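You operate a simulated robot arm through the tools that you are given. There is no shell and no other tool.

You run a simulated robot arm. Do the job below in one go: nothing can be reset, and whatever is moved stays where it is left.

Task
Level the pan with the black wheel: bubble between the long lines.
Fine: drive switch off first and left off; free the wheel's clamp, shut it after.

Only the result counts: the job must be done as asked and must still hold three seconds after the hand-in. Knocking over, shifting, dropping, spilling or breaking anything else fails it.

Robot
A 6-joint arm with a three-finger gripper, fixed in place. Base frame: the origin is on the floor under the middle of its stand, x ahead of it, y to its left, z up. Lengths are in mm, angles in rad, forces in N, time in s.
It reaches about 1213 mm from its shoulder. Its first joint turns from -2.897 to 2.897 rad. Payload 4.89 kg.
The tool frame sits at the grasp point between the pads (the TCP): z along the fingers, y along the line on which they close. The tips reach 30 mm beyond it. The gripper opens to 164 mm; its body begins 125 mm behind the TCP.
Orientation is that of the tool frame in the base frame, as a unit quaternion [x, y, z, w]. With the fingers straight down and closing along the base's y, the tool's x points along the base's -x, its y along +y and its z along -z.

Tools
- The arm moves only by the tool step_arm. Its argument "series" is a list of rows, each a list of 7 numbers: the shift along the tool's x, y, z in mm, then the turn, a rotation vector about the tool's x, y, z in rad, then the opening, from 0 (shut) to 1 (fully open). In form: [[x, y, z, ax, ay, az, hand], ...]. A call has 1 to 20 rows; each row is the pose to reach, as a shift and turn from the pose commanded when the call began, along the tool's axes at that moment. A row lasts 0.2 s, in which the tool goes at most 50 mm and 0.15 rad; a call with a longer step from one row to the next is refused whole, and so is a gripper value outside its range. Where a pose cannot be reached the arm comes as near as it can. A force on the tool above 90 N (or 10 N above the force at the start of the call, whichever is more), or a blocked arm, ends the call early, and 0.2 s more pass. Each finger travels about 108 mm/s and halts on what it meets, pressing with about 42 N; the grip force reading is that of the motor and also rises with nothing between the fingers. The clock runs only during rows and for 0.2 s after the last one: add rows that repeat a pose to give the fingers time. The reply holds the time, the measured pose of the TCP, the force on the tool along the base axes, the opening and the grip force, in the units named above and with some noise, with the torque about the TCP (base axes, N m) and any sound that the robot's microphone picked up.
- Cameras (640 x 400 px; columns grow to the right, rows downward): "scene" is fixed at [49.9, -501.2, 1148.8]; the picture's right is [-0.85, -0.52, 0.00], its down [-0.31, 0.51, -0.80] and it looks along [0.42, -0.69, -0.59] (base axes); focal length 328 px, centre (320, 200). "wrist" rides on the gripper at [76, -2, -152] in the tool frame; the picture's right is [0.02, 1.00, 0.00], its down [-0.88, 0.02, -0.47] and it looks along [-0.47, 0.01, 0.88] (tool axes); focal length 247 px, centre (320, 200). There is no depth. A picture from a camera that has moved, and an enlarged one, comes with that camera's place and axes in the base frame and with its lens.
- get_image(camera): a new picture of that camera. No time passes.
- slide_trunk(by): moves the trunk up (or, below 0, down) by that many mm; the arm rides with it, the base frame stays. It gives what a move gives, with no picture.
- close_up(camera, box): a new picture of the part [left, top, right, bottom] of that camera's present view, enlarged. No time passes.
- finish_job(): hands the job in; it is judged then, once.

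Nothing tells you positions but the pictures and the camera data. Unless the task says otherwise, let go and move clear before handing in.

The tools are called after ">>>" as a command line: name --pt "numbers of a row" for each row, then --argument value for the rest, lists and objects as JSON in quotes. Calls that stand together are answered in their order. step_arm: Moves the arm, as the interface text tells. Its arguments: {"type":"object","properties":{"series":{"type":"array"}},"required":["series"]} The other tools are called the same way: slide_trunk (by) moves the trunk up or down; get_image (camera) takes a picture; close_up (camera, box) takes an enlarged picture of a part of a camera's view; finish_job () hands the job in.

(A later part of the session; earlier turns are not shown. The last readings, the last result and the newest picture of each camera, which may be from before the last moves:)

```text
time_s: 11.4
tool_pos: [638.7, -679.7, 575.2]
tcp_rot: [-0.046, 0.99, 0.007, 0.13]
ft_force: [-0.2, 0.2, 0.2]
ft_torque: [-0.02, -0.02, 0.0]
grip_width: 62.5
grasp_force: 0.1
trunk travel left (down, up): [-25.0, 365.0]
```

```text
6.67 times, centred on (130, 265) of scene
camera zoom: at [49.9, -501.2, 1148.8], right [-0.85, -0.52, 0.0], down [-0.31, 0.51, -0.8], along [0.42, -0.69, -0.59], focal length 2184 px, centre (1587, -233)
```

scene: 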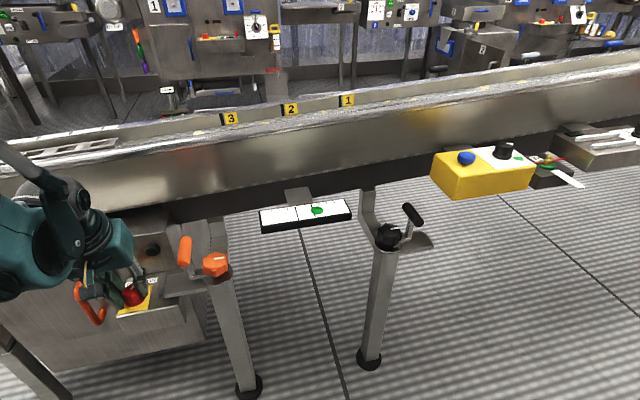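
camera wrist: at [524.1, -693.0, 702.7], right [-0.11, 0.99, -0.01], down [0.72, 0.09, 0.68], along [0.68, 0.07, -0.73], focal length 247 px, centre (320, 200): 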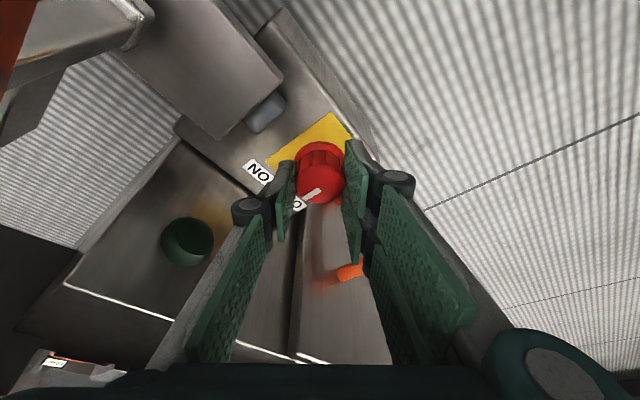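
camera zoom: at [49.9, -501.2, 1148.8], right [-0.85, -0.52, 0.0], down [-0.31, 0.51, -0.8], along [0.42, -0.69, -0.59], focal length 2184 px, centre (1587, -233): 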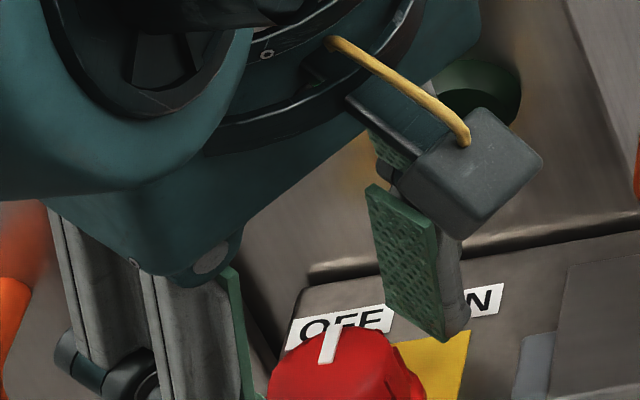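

The knob holds at straight ahead, but the OFF label is still about 17° further round. I'll raise clear of it, rotate the hand back and take a good look before re-gripping.

>>> step_arm --pt "0 0 -32 0 0 0 0.38" --pt "-0.149 2.08 -31.96 0.0383 0 0.143 0.38" --pt "-0.592 4.11 -31.84 0.0767 0 0.2859 0.38" --pt "-1.32 6.06 -31.65 0.115 0 0.4289 0.38" --pt "-2.32 7.87 -31.38 0.1533 0 0.5718 0.38" --pt "-3.56 9.51 -31.05 0.1917 0 0.7148 0.38" --pt "-5.03 10.94 -30.65 0.23 0 0.8577 0.38" --pt "-6.68 12.13 -30.21 0.2683 0 1.0007 0.38" --pt "-8.48 13.06 -29.73 0.3067 0 1.1436 0.38" --pt "-8.48 13.06 -29.73 0.3067 0 1.1436 0.38"

>>> close_up --camera "wrist" --box '[240, 120, 400, 220]'

>>> close_up --camera "scene" --box '[82, 225, 210, 305]'

```text
time_s: 13.6
tool_pos: [636.2, -664.8, 606.2]
tcp_rot: [0.515, 0.847, -0.068, 0.111]
ft_force: [0.4, 0.0, 0.4]
ft_torque: [0.02, 0.01, -0.01]
grip_width: 62.5
grasp_force: 0.1
trunk travel left (down, up): [-25.0, 365.0]
```

```text
4.00 times, centred on (320, 170) of wrist
camera zoom: at [582.3, -566.9, 733.6], right [0.88, 0.48, -0.01], down [0.35, -0.64, 0.69], along [0.32, -0.6, -0.73], focal length 988 px, centre (320, 320)
```

zoom: 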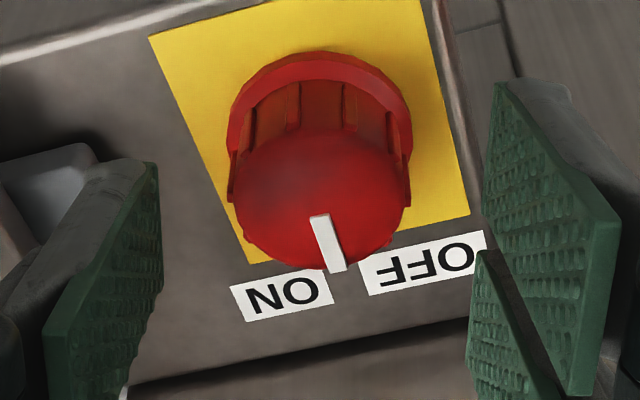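

```text
5.00 times, centred on (146, 265) of scene
camera zoom: at [49.9, -501.2, 1148.8], right [-0.85, -0.52, 0.0], down [-0.31, 0.51, -0.8], along [0.42, -0.69, -0.59], focal length 1638 px, centre (1190, -125)
```

zoom: 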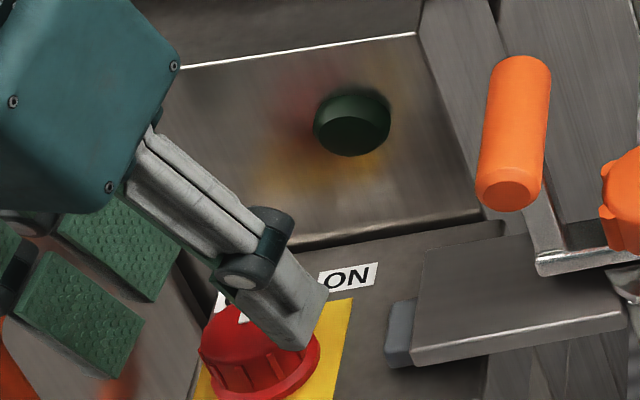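

The pointer sits in the gap between the two labels, so it's only half way and OFF should be further counter-clockwise. I'll lower and grip again from this angle.

>>> step_arm --pt "0 0 16 0 0 0 0.38" --pt "0 0 33 0 0 0 0.38" --pt "0 0 33 0 0 0 0.38" --pt "0 0 33 0 0 0 0.1" --pt "0 0 33 0 0 0 0.1" --pt "0 0 33 0 0 0 0.1"

>>> close_up --camera "wrist" --box '[240, 120, 400, 220]'

```text
time_s: 15.0
tool_pos: [641.4, -672.8, 574.7]
tcp_rot: [0.514, 0.848, -0.067, 0.112]
ft_force: [-3.4, -2.9, -7.4]
ft_torque: [-0.45, -0.12, -0.04]
grip_width: 35.8
grasp_force: 44.8
trunk travel left (down, up): [-25.0, 365.0]
```

```text
4.00 times, centred on (320, 170) of wrist
camera zoom: at [586.8, -575.9, 701.6], right [0.88, 0.48, -0.01], down [0.35, -0.64, 0.68], along [0.32, -0.6, -0.73], focal length 988 px, centre (320, 320)
```

zoom: 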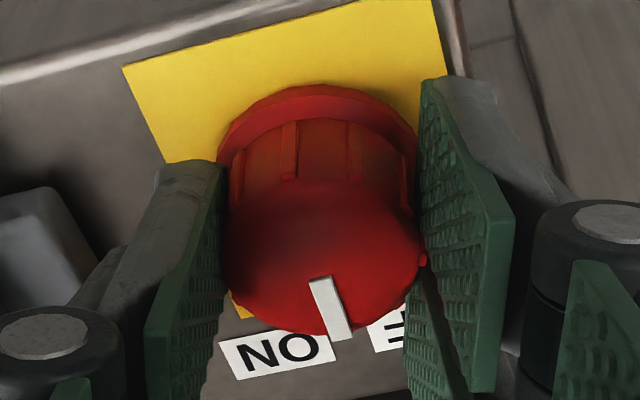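

It's gripped evenly with almost no side load. Turning counter-clockwise 29° more.

>>> step_arm --pt "-0.03 -0.6 0.008 -0.0259 0 -0.0966 0.1" --pt "-0.115 -1.19 0.03 -0.0518 0 -0.1932 0.1" --pt "-0.26 -1.77 0.07 -0.0777 0 -0.2898 0.1" --pt "-0.457 -2.34 0.12 -0.1036 0 -0.3864 0.1" --pt "-0.71 -2.88 0.19 -0.1295 0 -0.483 0.1"

>>> close_up --camera "wrist" --box '[240, 120, 400, 220]'

>>> close_up --camera "scene" --box '[82, 225, 210, 305]'

```text
time_s: 16.2
tool_pos: [639.3, -676.4, 575.8]
tcp_rot: [0.289, 0.948, -0.038, 0.125]
ft_force: [-1.3, -12.6, 8.2]
ft_torque: [-0.96, 0.1, 0.0]
grip_width: 36.4
grasp_force: 45.1
trunk travel left (down, up): [-25.0, 365.0]
```

```text
4.00 times, centred on (320, 170) of wrist
camera zoom: at [543.4, -615.9, 701.9], right [0.54, 0.84, -0.01], down [0.61, -0.39, 0.69], along [0.58, -0.37, -0.73], focal length 988 px, centre (320, 320)
```

zoom: 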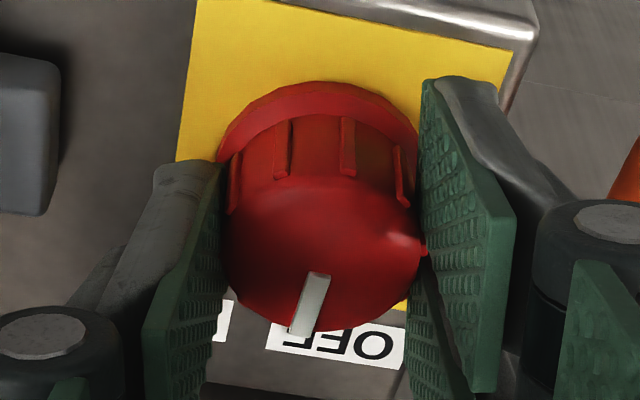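

```text
5.00 times, centred on (146, 265) of scene
camera zoom: at [49.9, -501.2, 1148.8], right [-0.85, -0.52, 0.0], down [-0.31, 0.51, -0.8], along [0.42, -0.69, -0.59], focal length 1638 px, centre (1190, -125)
```

zoom: 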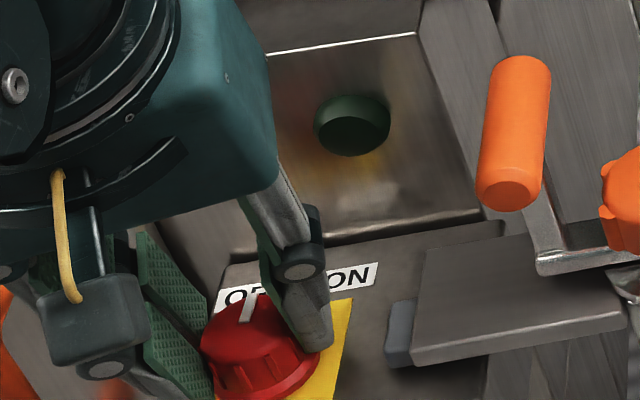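

The knob held again at straight ahead and the ribs slipped past the pads, so this looks like its end stop. I'll compare the lamp, labels and vial with the first pictures to confirm.

>>> close_up --camera "scene" --box '[250, 180, 360, 240]'

>>> close_up --camera "scene" --box '[115, 265, 163, 295]'

>>> get_image --camera "scene"

>>> get_image --camera "wrist"

```text
5.82 times, centred on (305, 210) of scene
camera zoom: at [49.9, -501.2, 1148.8], right [-0.85, -0.52, 0.0], down [-0.31, 0.51, -0.8], along [0.42, -0.69, -0.59], focal length 1906 px, centre (407, 142)
```

zoom: 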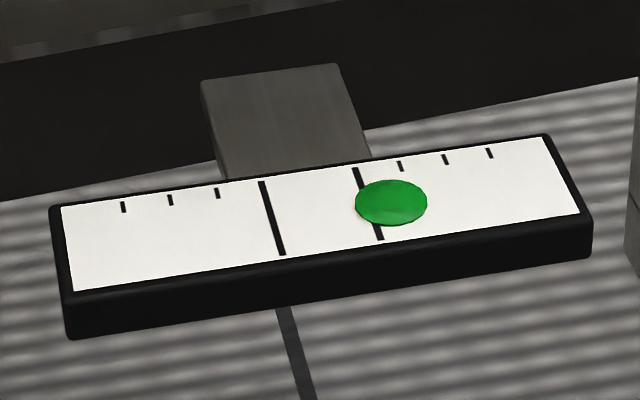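

```text
13.33 times, centred on (139, 280) of scene
camera zoom: at [49.9, -501.2, 1148.8], right [-0.85, -0.52, 0.0], down [-0.31, 0.51, -0.8], along [0.42, -0.69, -0.59], focal length 4368 px, centre (2733, -867)
```

zoom: 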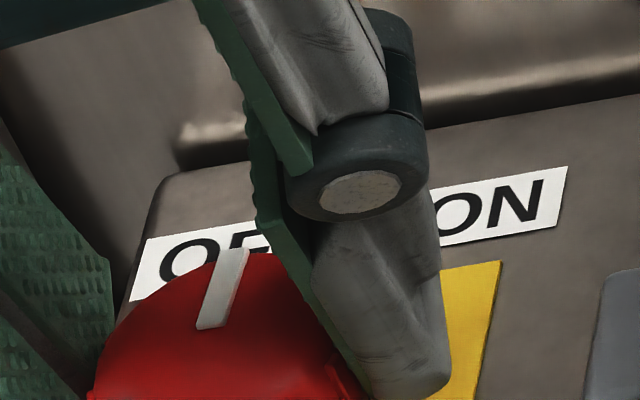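

```text
taken
```

scene: 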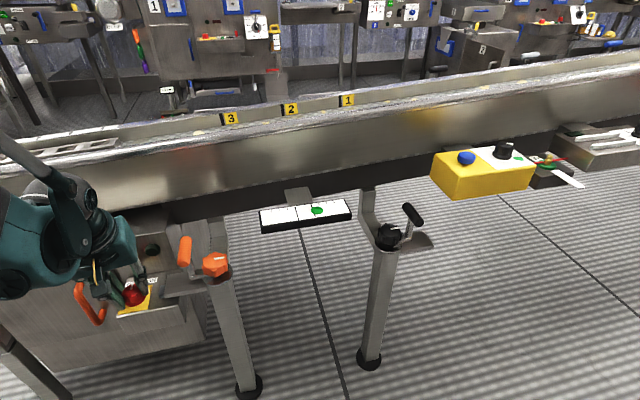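

```text
taken
camera wrist: at [543.4, -615.9, 701.9], right [0.54, 0.84, -0.01], down [0.61, -0.39, 0.69], along [0.58, -0.37, -0.73], focal length 247 px, centre (320, 200)
```

wrist: 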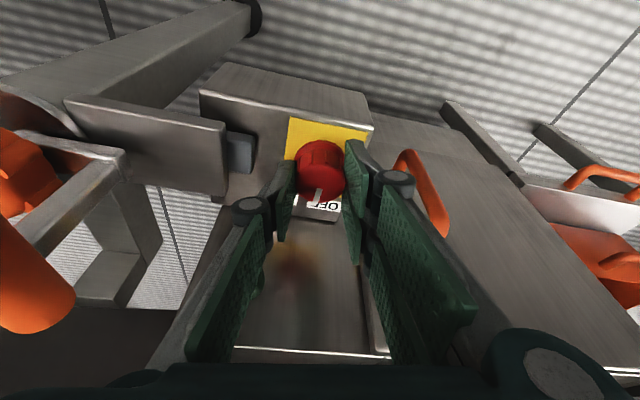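

The knob went through a 60° throw from the ON side and now rests against its stop on the OFF side. I'll release it, raise the hand and re-check the pointer.

>>> step_arm --pt "0 0 0 0 0 0 0.3" --pt "0 0 0 0 0 0 0.38" --pt "0 0 0 0 0 0 0.38" --pt "0 0 -35 0 0 0 0.38" --pt "0 0 -80 0 0 0 0.38" --pt "0 0 -120 0 0 0 0.38"

>>> get_image --camera "wrist"

>>> close_up --camera "wrist" --box '[280, 100, 376, 160]'

>>> close_up --camera "scene" --box '[82, 235, 178, 310]'

```text
time_s: 17.6
tool_pos: [614.5, -659.3, 689.7]
tcp_rot: [0.289, 0.948, -0.038, 0.125]
ft_force: [1.4, -1.4, -1.9]
ft_torque: [0.13, 0.18, 0.03]
grip_width: 62.6
grasp_force: 0.1
trunk travel left (down, up): [-25.0, 365.0]
```

```text
taken
camera wrist: at [517.9, -599.6, 816.5], right [0.54, 0.84, -0.01], down [0.62, -0.39, 0.68], along [0.57, -0.37, -0.73], focal length 247 px, centre (320, 200)
```

wrist: 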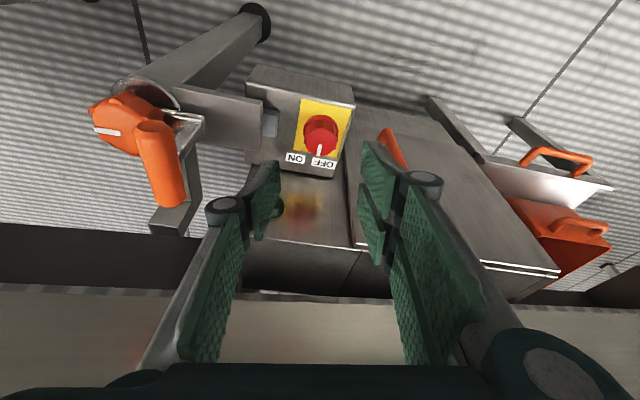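

```text
6.67 times, centred on (328, 130) of wrist
camera zoom: at [517.9, -599.6, 816.5], right [0.54, 0.84, -0.01], down [0.62, -0.39, 0.68], along [0.57, -0.37, -0.73], focal length 1646 px, centre (267, 667)
```

zoom: 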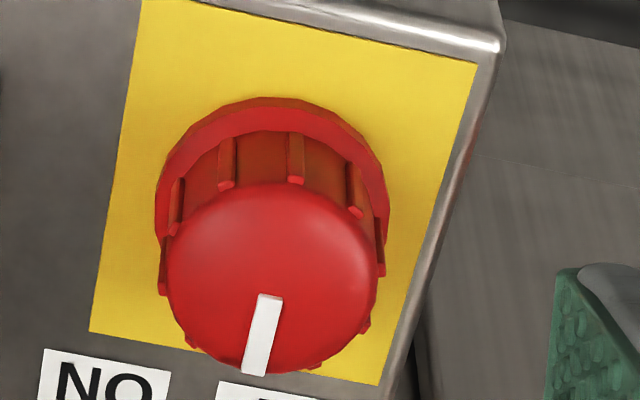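

```text
5.33 times, centred on (130, 272) of scene
camera zoom: at [49.9, -501.2, 1148.8], right [-0.85, -0.52, 0.0], down [-0.31, 0.51, -0.8], along [0.42, -0.69, -0.59], focal length 1747 px, centre (1333, -187)
```

zoom: 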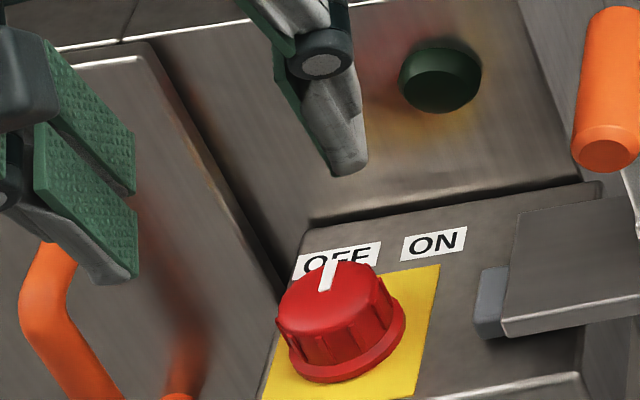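

Viewed from the robot side the pointer now lies on OFF and stays there, so I'll leave it alone. Next I'll raise and travel along the conveyor to look at the black wheel and its clamp.

>>> step_arm --pt "0 0 -45 0 0 0 0.38" --pt "0 0 -90 0 0 0 0.38" --pt "0 0 -135 0 0 0 0.38" --pt "18.2 -44.2 -142.7 0.005 0 0.0189 0.38" --pt "36.4 -88.4 -150.4 0.0101 0 0.0377 0.38" --pt "54.5 -132.6 -158.1 0.0152 0 0.0566 0.38" --pt "72.7 -176.8 -165.8 0.0202 0 0.0754 0.38" --pt "90.9 -221 -173.5 0.0253 0 0.0943 0.38" --pt "109.1 -265.2 -181.1 0.0303 0 0.1131 0.38" --pt "127.3 -309.4 -188.8 0.0354 0 0.132 0.38" --pt "145.4 -353.6 -196.5 0.0404 0 0.1508 0.38" --pt "163.6 -397.8 -204.2 0.0455 0 0.1697 0.38" --pt "181.8 -442 -211.9 0.0505 0 0.1885 0.38" --pt "200 -486.3 -219.6 0.0556 0 0.2074 0.38"

>>> get_image --camera "wrist"

>>> get_image --camera "scene"

```text
time_s: 20.6
tool_pos: [134.2, -919.8, 851.9]
tcp_rot: [0.388, 0.912, -0.051, 0.12]
ft_force: [1.6, 0.9, 0.6]
ft_torque: [-0.13, 0.27, -0.07]
grip_width: 62.4
grasp_force: 0.1
trunk travel left (down, up): [-25.0, 365.0]
```

```text
taken
camera wrist: at [53.7, -840.7, 977.8], right [0.71, 0.71, -0.01], down [0.52, -0.51, 0.69], along [0.48, -0.49, -0.73], focal length 247 px, centre (320, 200)
```

wrist: 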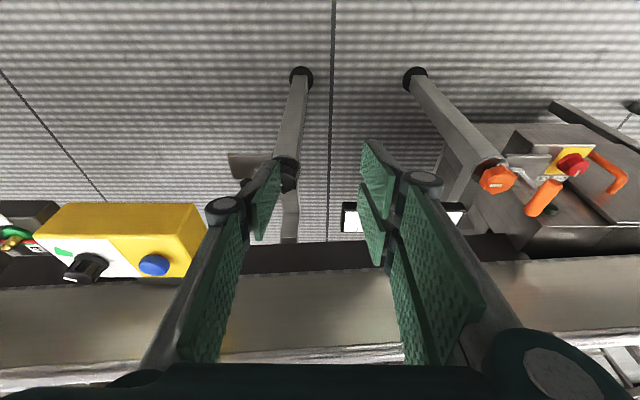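

```text
taken
```

scene: 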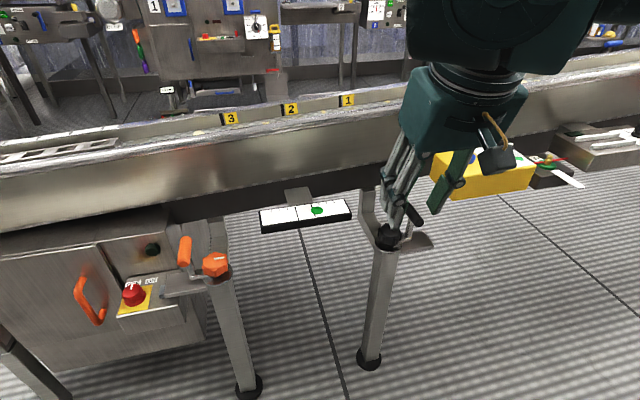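

The left finger hides the lever, so I'll open the hand for a clearer view.

>>> step_arm --pt "0 -20 0 0 0 0 0.7" --pt "0 -40 0 0 0 0 1" --pt "0 -40 0 0 0 0 1" --pt "0 -40 0 0 0 0 1"

>>> get_image --camera "wrist"

>>> close_up --camera "wrist" --box '[240, 120, 400, 220]'

>>> close_up --camera "scene" --box '[352, 180, 448, 260]'

```text
time_s: 21.6
tool_pos: [102.9, -949.9, 849.6]
tcp_rot: [0.39, 0.912, -0.051, 0.12]
ft_force: [0.7, -0.2, 0.6]
ft_torque: [-0.01, 0.03, -0.04]
grip_width: 164.0
grasp_force: 0.0
trunk travel left (down, up): [-25.0, 365.0]
```

```text
taken
camera wrist: at [23.3, -871.0, 976.8], right [0.71, 0.71, -0.01], down [0.52, -0.51, 0.69], along [0.48, -0.49, -0.73], focal length 247 px, centre (320, 200)
```

wrist: 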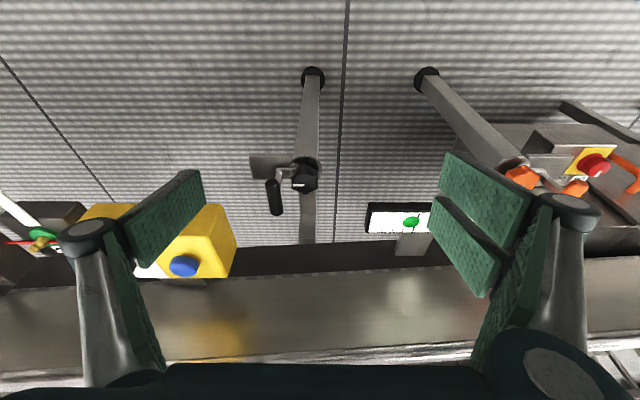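

```text
4.00 times, centred on (320, 170) of wrist
camera zoom: at [23.3, -871.0, 976.8], right [0.71, 0.71, -0.01], down [0.52, -0.51, 0.69], along [0.48, -0.49, -0.73], focal length 988 px, centre (320, 320)
```

zoom: 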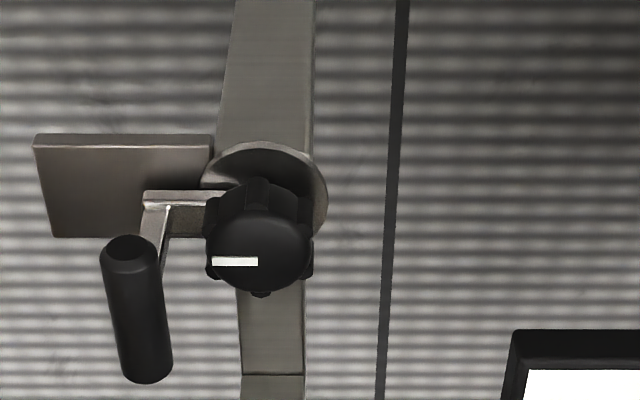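

```text
5.00 times, centred on (400, 220) of scene
camera zoom: at [49.9, -501.2, 1148.8], right [-0.85, -0.52, 0.0], down [-0.31, 0.51, -0.8], along [0.42, -0.69, -0.59], focal length 1638 px, centre (-80, 100)
```

zoom: 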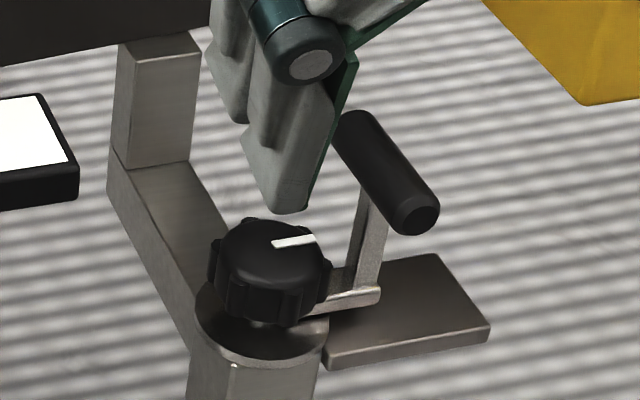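

Handle of the black clamp is at about n≈924, s≈-675, z≈667; the wheel top is at about n≈920, s≈-622, z≈625. I'll zoom in hard on the lever joint to see which way it swings.

>>> close_up --camera "wrist" --box '[246, 146, 326, 220]'

>>> close_up --camera "wrist" --box '[272, 156, 320, 196]'

>>> close_up --camera "scene" --box '[380, 210, 444, 258]'

>>> close_up --camera "scene" --box '[160, 220, 240, 300]'

>>> close_up --camera "wrist" --box '[490, 140, 600, 220]'

```text
5.41 times, centred on (286, 183) of wrist
camera zoom: at [23.3, -871.0, 976.8], right [0.71, 0.71, -0.01], down [0.52, -0.51, 0.69], along [0.48, -0.49, -0.73], focal length 1335 px, centre (504, 292)
```

zoom: 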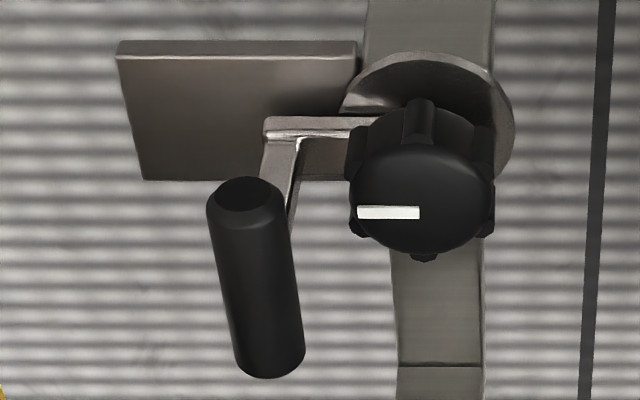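

```text
10.00 times, centred on (296, 176) of wrist
camera zoom: at [23.3, -871.0, 976.8], right [0.71, 0.71, -0.01], down [0.52, -0.51, 0.69], along [0.48, -0.49, -0.73], focal length 2470 px, centre (560, 440)
```

zoom: 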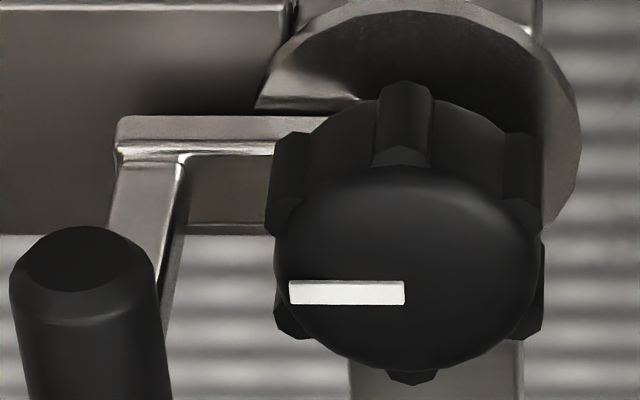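

```text
8.33 times, centred on (412, 234) of scene
camera zoom: at [49.9, -501.2, 1148.8], right [-0.85, -0.52, 0.0], down [-0.31, 0.51, -0.8], along [0.42, -0.69, -0.59], focal length 2730 px, centre (-447, -83)
```

zoom: 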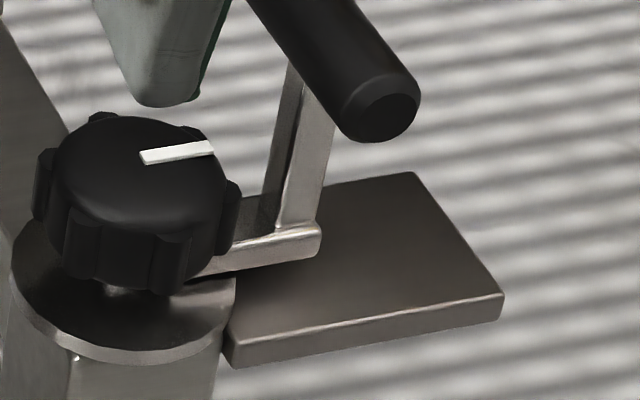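

```text
5.00 times, centred on (200, 260) of scene
camera zoom: at [49.9, -501.2, 1148.8], right [-0.85, -0.52, 0.0], down [-0.31, 0.51, -0.8], along [0.42, -0.69, -0.59], focal length 1638 px, centre (920, -100)
```

zoom: 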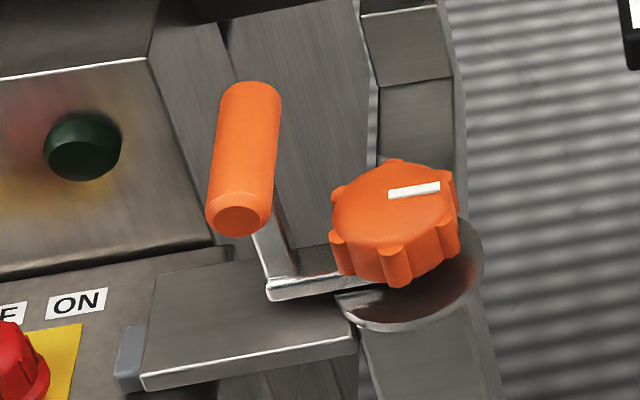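

```text
5.00 times, centred on (545, 180) of wrist
camera zoom: at [23.3, -871.0, 976.8], right [0.71, 0.71, -0.01], down [0.52, -0.51, 0.69], along [0.48, -0.49, -0.73], focal length 1235 px, centre (-805, 300)
```

zoom: 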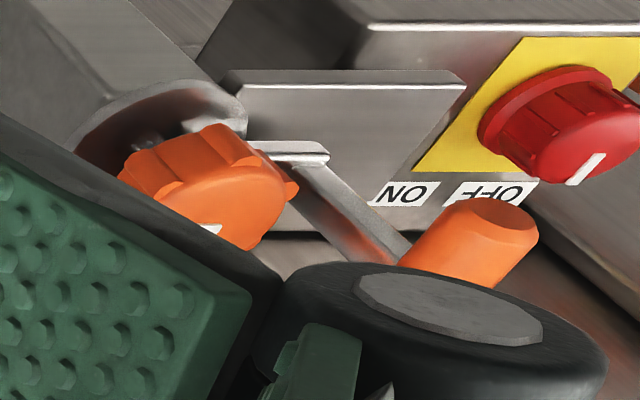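

The lever's hinge isn't clear from above. I'll tilt the hand to bring the wrist camera lower on the robot side for a side-on look.

>>> step_arm --pt "3 -9 34 0 -0.1 0 1" --pt "6 -18 68 0 -0.2 0 1" --pt "9 -28 101 0 -0.305 0 1" --pt "12 -37 135 0 -0.41 0 1" --pt "15 -47 169 0 -0.51 0 1" --pt "17 -56 202.5 0 -0.611 0 1" --pt "17 -56 202.5 0 -0.611 0 1"

>>> get_image --camera "wrist"

>>> get_image --camera "scene"

```text
time_s: 23.2
tool_pos: [88.6, -1014.1, 650.9]
tcp_rot: [0.355, 0.833, -0.167, 0.39]
ft_force: [-0.1, 0.4, 0.4]
ft_torque: [0.02, 0.07, -0.06]
grip_width: 163.8
grasp_force: 0.1
trunk travel left (down, up): [-25.0, 365.0]
```

```text
taken
camera wrist: at [-28.1, -897.3, 689.1], right [0.71, 0.7, -0.02], down [0.15, -0.13, 0.98], along [0.68, -0.7, -0.2], focal length 247 px, centre (320, 200)
```

wrist: 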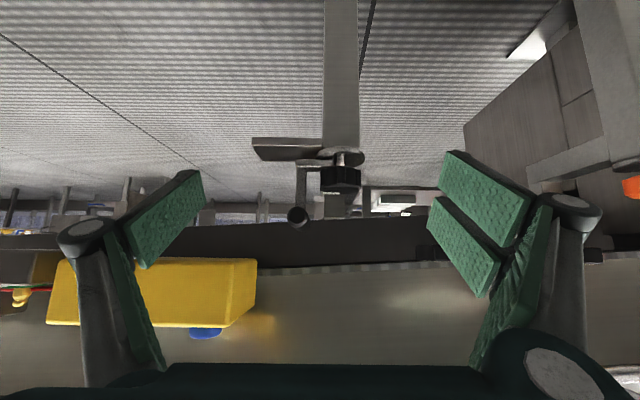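

```text
taken
```

scene: 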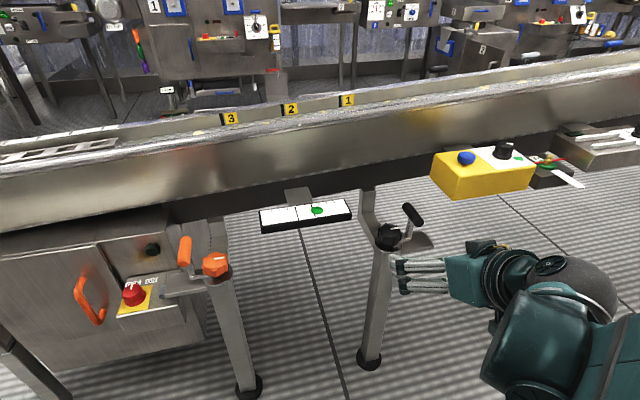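

>>> close_up --camera "wrist" --box '[240, 120, 400, 240]'

>>> close_up --camera "wrist" --box '[280, 140, 376, 230]'

```text
3.33 times, centred on (320, 180) of wrist
camera zoom: at [-28.1, -897.3, 689.1], right [0.71, 0.7, -0.02], down [0.15, -0.13, 0.98], along [0.68, -0.7, -0.2], focal length 823 px, centre (320, 267)
```

zoom: 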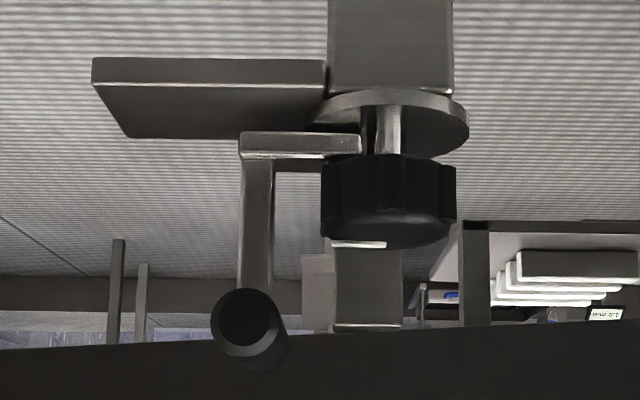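

```text
4.44 times, centred on (328, 185) of wrist
camera zoom: at [-28.1, -897.3, 689.1], right [0.71, 0.7, -0.02], down [0.15, -0.13, 0.98], along [0.68, -0.7, -0.2], focal length 1098 px, centre (284, 267)
```

zoom: 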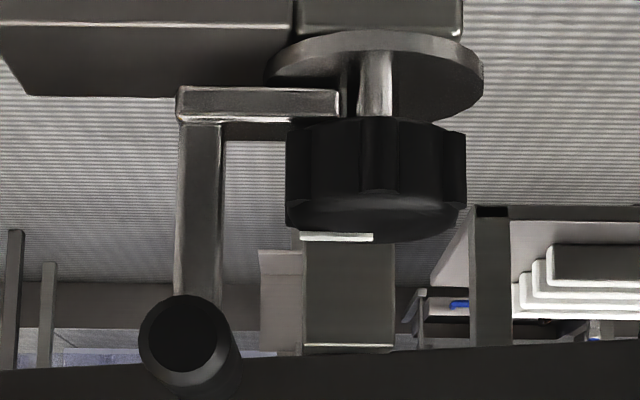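

>>> close_up --camera "wrist" --box '[290, 140, 370, 190]'

>>> close_up --camera "wrist" --box '[318, 150, 358, 175]'

>>> close_up --camera "scene" --box '[376, 226, 424, 256]'

```text
8.00 times, centred on (330, 165) of wrist
camera zoom: at [-28.1, -897.3, 689.1], right [0.71, 0.7, -0.02], down [0.15, -0.13, 0.98], along [0.68, -0.7, -0.2], focal length 1976 px, centre (240, 480)
```

zoom: 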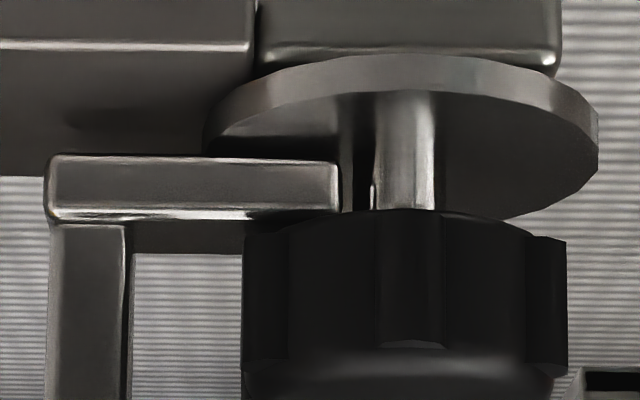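

```text
16.00 times, centred on (338, 162) of wrist
camera zoom: at [-28.1, -897.3, 689.1], right [0.71, 0.7, -0.02], down [0.15, -0.13, 0.98], along [0.68, -0.7, -0.2], focal length 3952 px, centre (32, 800)
```

zoom: 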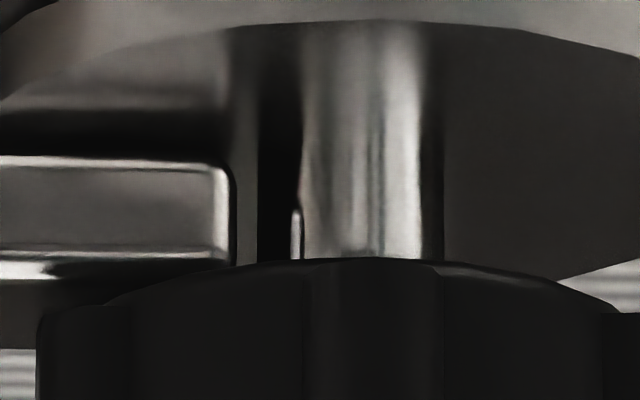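

```text
13.33 times, centred on (400, 241) of scene
camera zoom: at [49.9, -501.2, 1148.8], right [-0.85, -0.52, 0.0], down [-0.31, 0.51, -0.8], along [0.42, -0.69, -0.59], focal length 4368 px, centre (-747, -347)
```

zoom: 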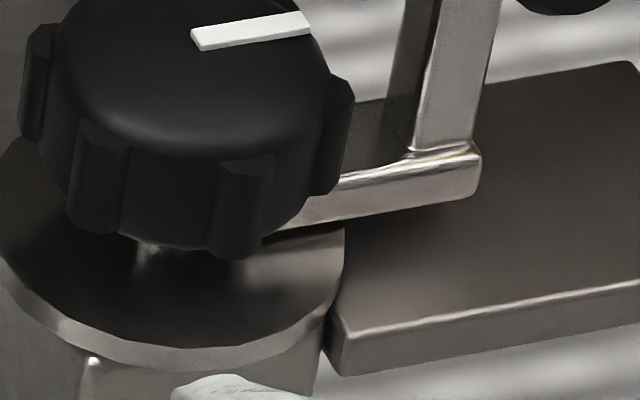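

The lever's flat bar starts at the wheel's stem, so it most likely swings about the vertical stem axis. The yellow box hangs nearby, so I'll measure it before going in.

>>> close_up --camera "wrist" --box '[40, 220, 280, 370]'

>>> close_up --camera "scene" --box '[420, 130, 548, 210]'

```text
2.67 times, centred on (160, 295) of wrist
camera zoom: at [-28.1, -897.3, 689.1], right [0.71, 0.7, -0.02], down [0.15, -0.13, 0.98], along [0.68, -0.7, -0.2], focal length 659 px, centre (747, -53)
```

zoom: 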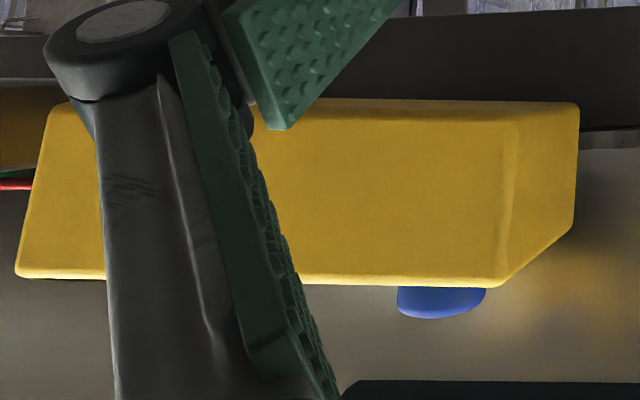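

```text
5.00 times, centred on (484, 170) of scene
camera zoom: at [49.9, -501.2, 1148.8], right [-0.85, -0.52, 0.0], down [-0.31, 0.51, -0.8], along [0.42, -0.69, -0.59], focal length 1638 px, centre (-500, 350)
```

zoom: 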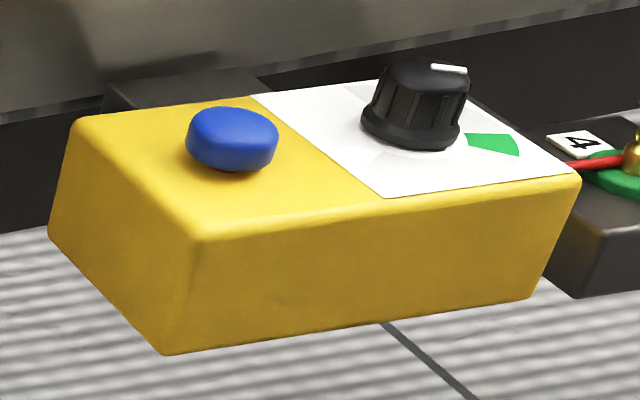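

The box front face is at n≈905, bottom z≈701, with its near side at s≈-757. I'll grip the handle near its robot-side end with a 20° lean so everything stays in front of the box, starting with a pre-grasp above it.

>>> step_arm --pt "-23.8 -5.1 6.3 0 0.1054 0 0.9" --pt "-47.5 -10.2 12.6 0 0.2108 0 0.8" --pt "-71.3 -15.4 18.9 0 0.3162 0 0.7" --pt "-95 -20.5 25.2 0 0.4216 0 0.6" --pt "-118.8 -25.6 31.5 0 0.527 0 0.55" --pt "-118.8 -25.6 31.5 0 0.527 0 0.55"

>>> get_image --camera "wrist"

>>> get_image --camera "scene"

```text
time_s: 24.6
tool_pos: [139.3, -1106.6, 722.5]
tcp_rot: [0.388, 0.906, -0.068, 0.158]
ft_force: [-0.1, 0.2, -0.5]
ft_torque: [-0.03, -0.04, 0.03]
grip_width: 90.5
grasp_force: 0.1
trunk travel left (down, up): [-25.0, 365.0]
```

```text
taken
camera wrist: at [52.5, -1019.5, 838.8], right [0.71, 0.71, -0.01], down [0.48, -0.47, 0.74], along [0.52, -0.53, -0.67], focal length 247 px, centre (320, 200)
```

wrist: 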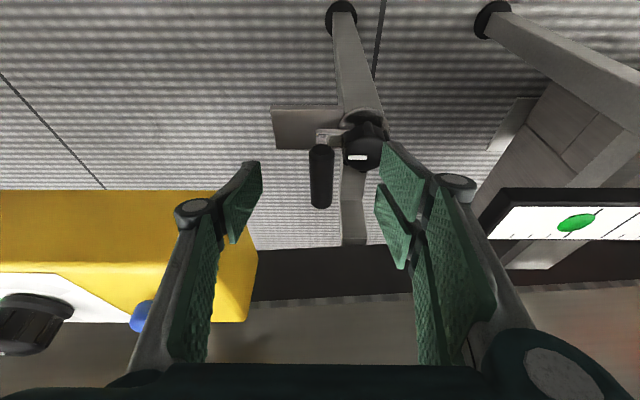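

```text
taken
```

scene: 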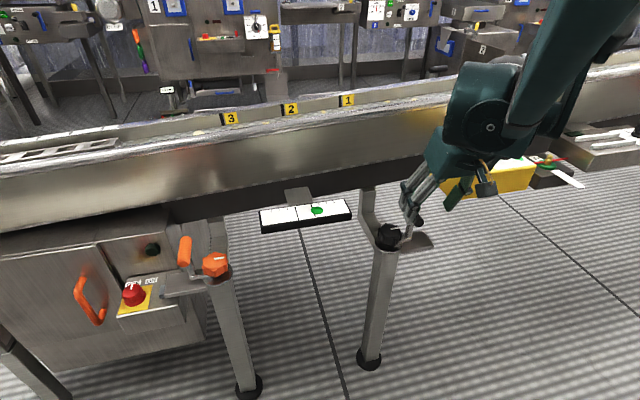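

>>> close_up --camera "wrist" --box '[256, 100, 416, 220]'

>>> close_up --camera "scene" --box '[370, 140, 530, 260]'

```text
3.33 times, centred on (336, 160) of wrist
camera zoom: at [52.5, -1019.5, 838.8], right [0.71, 0.71, -0.01], down [0.48, -0.47, 0.74], along [0.52, -0.53, -0.67], focal length 823 px, centre (267, 333)
```

zoom: 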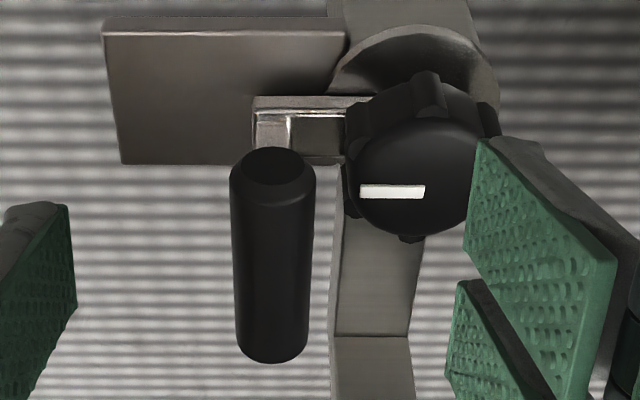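

```text
3.33 times, centred on (450, 200) of scene
camera zoom: at [49.9, -501.2, 1148.8], right [-0.85, -0.52, 0.0], down [-0.31, 0.51, -0.8], along [0.42, -0.69, -0.59], focal length 1092 px, centre (-113, 200)
```

zoom: 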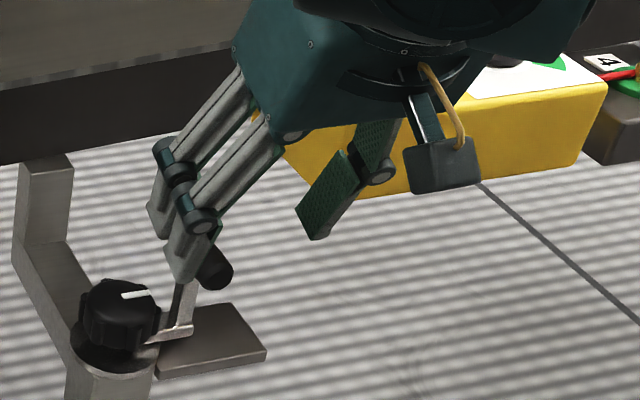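

Handle axis is at s≈-683, dia about 23 mm, from n≈897 to 970, and the hand is centred over it. I'll lower around its near end and close.

>>> step_arm --pt "0.8 0.5 30 0 0 0 0.42" --pt "1.7 1 50 0 0 0 0.42" --pt "1.7 1 61.7 0 0 0 0.42" --pt "1.7 1 61.7 0 0 0 0.42"

>>> close_up --camera "wrist" --box '[240, 110, 400, 230]'

>>> close_up --camera "scene" --box '[370, 160, 466, 260]'

```text
time_s: 25.6
tool_pos: [152.3, -1120.7, 663.1]
tcp_rot: [0.387, 0.905, -0.069, 0.159]
ft_force: [0.2, 0.5, 0.6]
ft_torque: [0.03, -0.02, 0.0]
grip_width: 68.7
grasp_force: 0.1
trunk travel left (down, up): [-25.0, 365.0]
```

```text
3.33 times, centred on (320, 170) of wrist
camera zoom: at [66.2, -1033.0, 779.9], right [0.71, 0.71, -0.01], down [0.48, -0.47, 0.74], along [0.52, -0.53, -0.67], focal length 823 px, centre (320, 300)
```

zoom: 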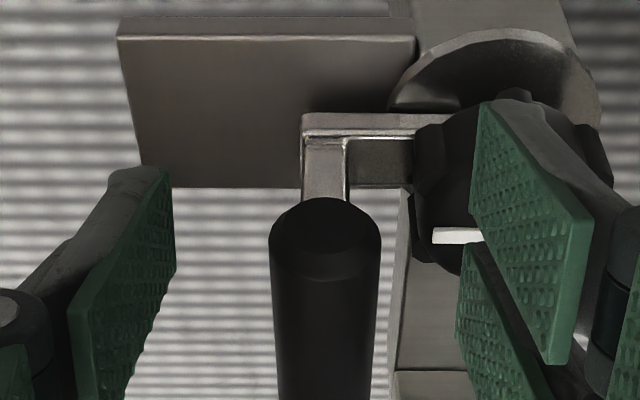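

```text
4.00 times, centred on (418, 210) of scene
camera zoom: at [49.9, -501.2, 1148.8], right [-0.85, -0.52, 0.0], down [-0.31, 0.51, -0.8], along [0.42, -0.69, -0.59], focal length 1310 px, centre (-72, 160)
```

zoom: 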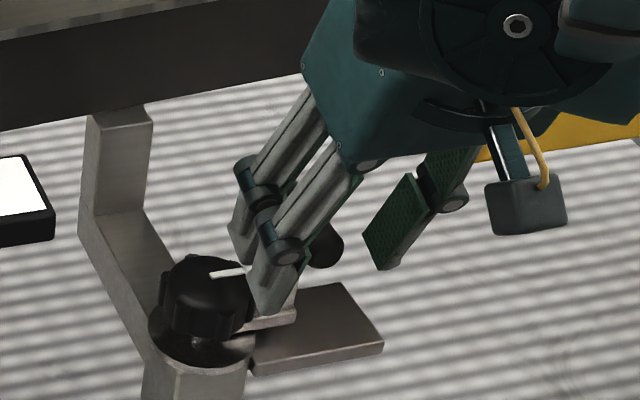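

>>> step_arm --pt "0 0 0 0 0 0 0.2" --pt "0 0 0 0 0 0 0.08" --pt "0 0 0 0 0 0 0.08" --pt "0 0 0 0 0 0 0.08"

>>> close_up --camera "wrist" --box '[240, 110, 400, 230]'

```text
time_s: 26.6
tool_pos: [153.2, -1120.7, 663.3]
tcp_rot: [0.387, 0.906, -0.067, 0.158]
ft_force: [1.6, 1.5, -0.2]
ft_torque: [0.04, 0.01, 1.18]
grip_width: 24.7
grasp_force: 45.4
trunk travel left (down, up): [-25.0, 365.0]
```

```text
3.33 times, centred on (320, 170) of wrist
camera zoom: at [66.4, -1033.0, 780.0], right [0.71, 0.71, -0.01], down [0.48, -0.47, 0.74], along [0.52, -0.53, -0.67], focal length 823 px, centre (320, 300)
```

zoom: 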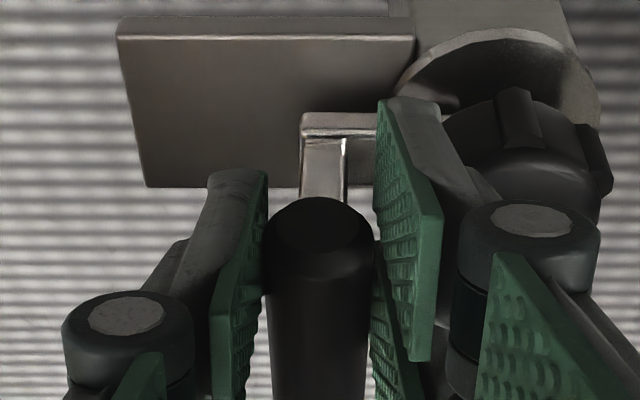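

The handle is held. I'll test its freedom with a small pull toward the robot and read the force.

>>> step_arm --pt "1.9 0 -0.7 0 0 0 0.08" --pt "3.8 0 -1.4 0 0 0 0.08" --pt "5.6 0 -2.1 0 0 0 0.08"

```text
time_s: 27.4
tool_pos: [152.5, -1115.6, 661.4]
tcp_rot: [0.386, 0.906, -0.067, 0.159]
ft_force: [15.7, -26.5, -0.6]
ft_torque: [-0.34, -0.21, 0.8]
grip_width: 24.7
grasp_force: 44.8
trunk travel left (down, up): [-25.0, 365.0]
```

>>> close_up --camera "wrist" --box '[240, 110, 400, 230]'

>>> close_up --camera "scene" --box '[370, 160, 466, 260]'

```text
3.33 times, centred on (320, 170) of wrist
camera zoom: at [64.1, -1028.5, 779.1], right [0.71, 0.71, -0.01], down [0.48, -0.47, 0.74], along [0.52, -0.53, -0.67], focal length 823 px, centre (320, 300)
```

zoom: 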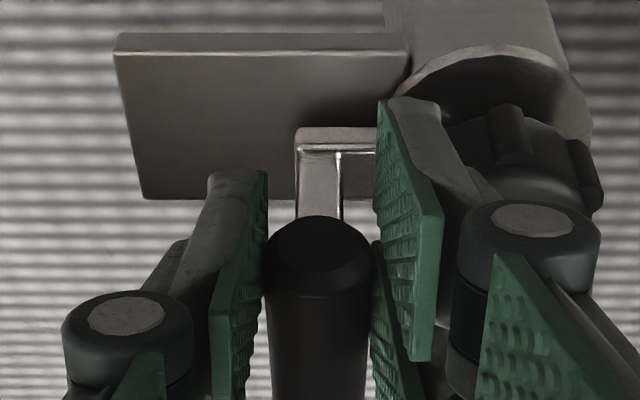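

```text
4.00 times, centred on (418, 210) of scene
camera zoom: at [49.9, -501.2, 1148.8], right [-0.85, -0.52, 0.0], down [-0.31, 0.51, -0.8], along [0.42, -0.69, -0.59], focal length 1310 px, centre (-72, 160)
```

zoom: 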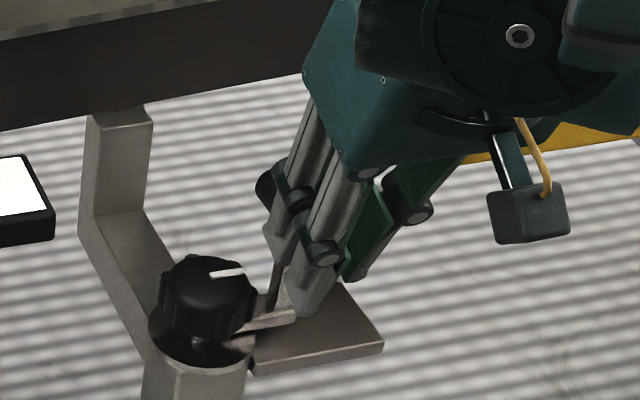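

The handle slid in the grip while the lever stayed put, so it isn't free toward the robot. I'll go back and test sideways along the conveyor, both ways.

>>> step_arm --pt "-2.8 0 1 0 0 0 0.08" --pt "-5.6 0 2.1 0 0 0 0.08" --pt "-5.6 -2.5 2.1 0 0 0 0.08" --pt "-5.6 -5 2.1 0 0 0 0.08"

>>> step_arm --pt "0 2.5 0 0 0 0 0.08" --pt "0 5 0 0 0 0 0.08" --pt "0 7.5 0 0 0 0 0.08" --pt "0 10 0 0 0 0 0.08"

```text
time_s: 28.4
tool_pos: [149.5, -1120.5, 662.5]
tcp_rot: [0.387, 0.906, -0.068, 0.158]
ft_force: [-17.8, 27.3, -14.2]
ft_torque: [0.69, 0.56, 1.25]
grip_width: 24.3
grasp_force: 45.3
trunk travel left (down, up): [-25.0, 365.0]
```

```text
time_s: 29.4
tool_pos: [155.5, -1118.7, 662.9]
tcp_rot: [0.389, 0.905, -0.069, 0.159]
ft_force: [-36.2, -22.4, 1.8]
ft_torque: [-0.12, 1.07, 0.08]
grip_width: 24.5
grasp_force: 45.5
trunk travel left (down, up): [-25.0, 365.0]
```

Pushing toward +s met 41 N, while -s gave only about 7 N, so it looks free that way. I'll test further toward -s.

>>> step_arm --pt "0 -4 0 0 0 0 0.08" --pt "0 -8 0 0 0 0 0.08" --pt "0 -12 0.3 0 0 0 0.08" --pt "0 -16 0.7 0 0 0 0.08"

>>> close_up --camera "wrist" --box '[240, 110, 400, 230]'

>>> close_up --camera "scene" --box '[370, 160, 466, 260]'

```text
time_s: 30.4
tool_pos: [148.6, -1125.8, 662.0]
tcp_rot: [0.387, 0.906, -0.068, 0.159]
ft_force: [3.6, 11.7, -1.8]
ft_torque: [0.22, -0.49, 1.41]
grip_width: 24.4
grasp_force: 45.1
trunk travel left (down, up): [-25.0, 365.0]
```

```text
3.33 times, centred on (320, 170) of wrist
camera zoom: at [61.4, -1039.8, 778.7], right [0.71, 0.71, -0.01], down [0.48, -0.47, 0.74], along [0.52, -0.53, -0.67], focal length 823 px, centre (320, 300)
```

zoom: 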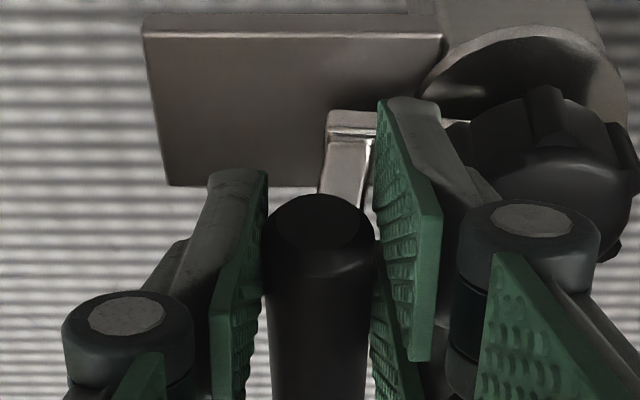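

```text
4.00 times, centred on (418, 210) of scene
camera zoom: at [49.9, -501.2, 1148.8], right [-0.85, -0.52, 0.0], down [-0.31, 0.51, -0.8], along [0.42, -0.69, -0.59], focal length 1310 px, centre (-72, 160)
```

zoom: 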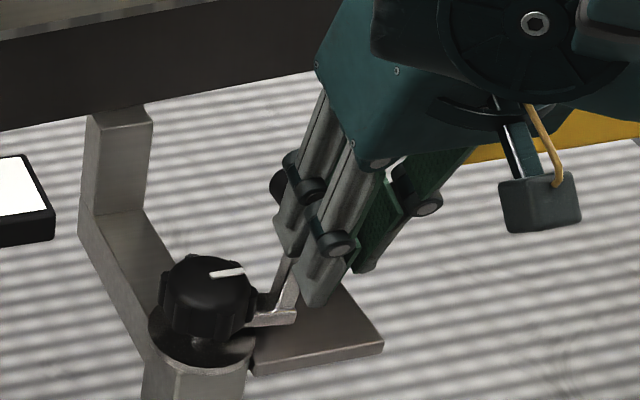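

The lever tips toward -s about a hinge at the foot of its upright, so freeing it means folding it outward and down over the plate. I'll let go, back off, and re-grip the handle end-on from the robot side so the hand can roll with it.

>>> step_arm --pt "0 0 0 0 0 0 0.2" --pt "0 0 0 0 0 0 0.3" --pt "0 0 0 0 0 0 0.3" --pt "6 0 -35 0 0 0 0.3" --pt "30 0 -70 0 0 0 0.3" --pt "65 0 -90 0 0 0 0.3"

>>> get_image --camera "wrist"

>>> close_up --camera "scene" --box '[370, 160, 466, 260]'

```text
time_s: 31.8
tool_pos: [87.9, -1061.7, 725.1]
tcp_rot: [0.387, 0.906, -0.068, 0.158]
ft_force: [1.4, -0.4, -2.6]
ft_torque: [0.14, 0.09, -0.02]
grip_width: 49.3
grasp_force: 0.0
trunk travel left (down, up): [-25.0, 365.0]
```

```text
taken
camera wrist: at [0.7, -975.7, 842.5], right [0.71, 0.71, -0.01], down [0.48, -0.47, 0.74], along [0.52, -0.53, -0.67], focal length 247 px, centre (320, 200)
```

wrist: 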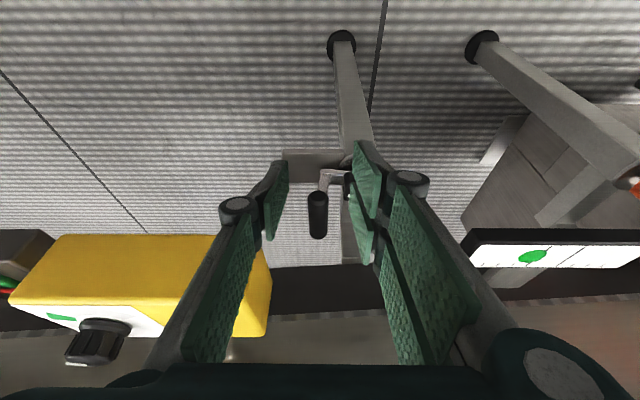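

```text
4.00 times, centred on (418, 210) of scene
camera zoom: at [49.9, -501.2, 1148.8], right [-0.85, -0.52, 0.0], down [-0.31, 0.51, -0.8], along [0.42, -0.69, -0.59], focal length 1310 px, centre (-72, 160)
```

zoom: 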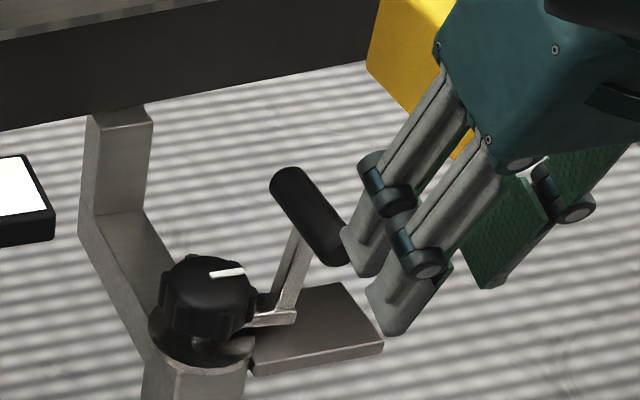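

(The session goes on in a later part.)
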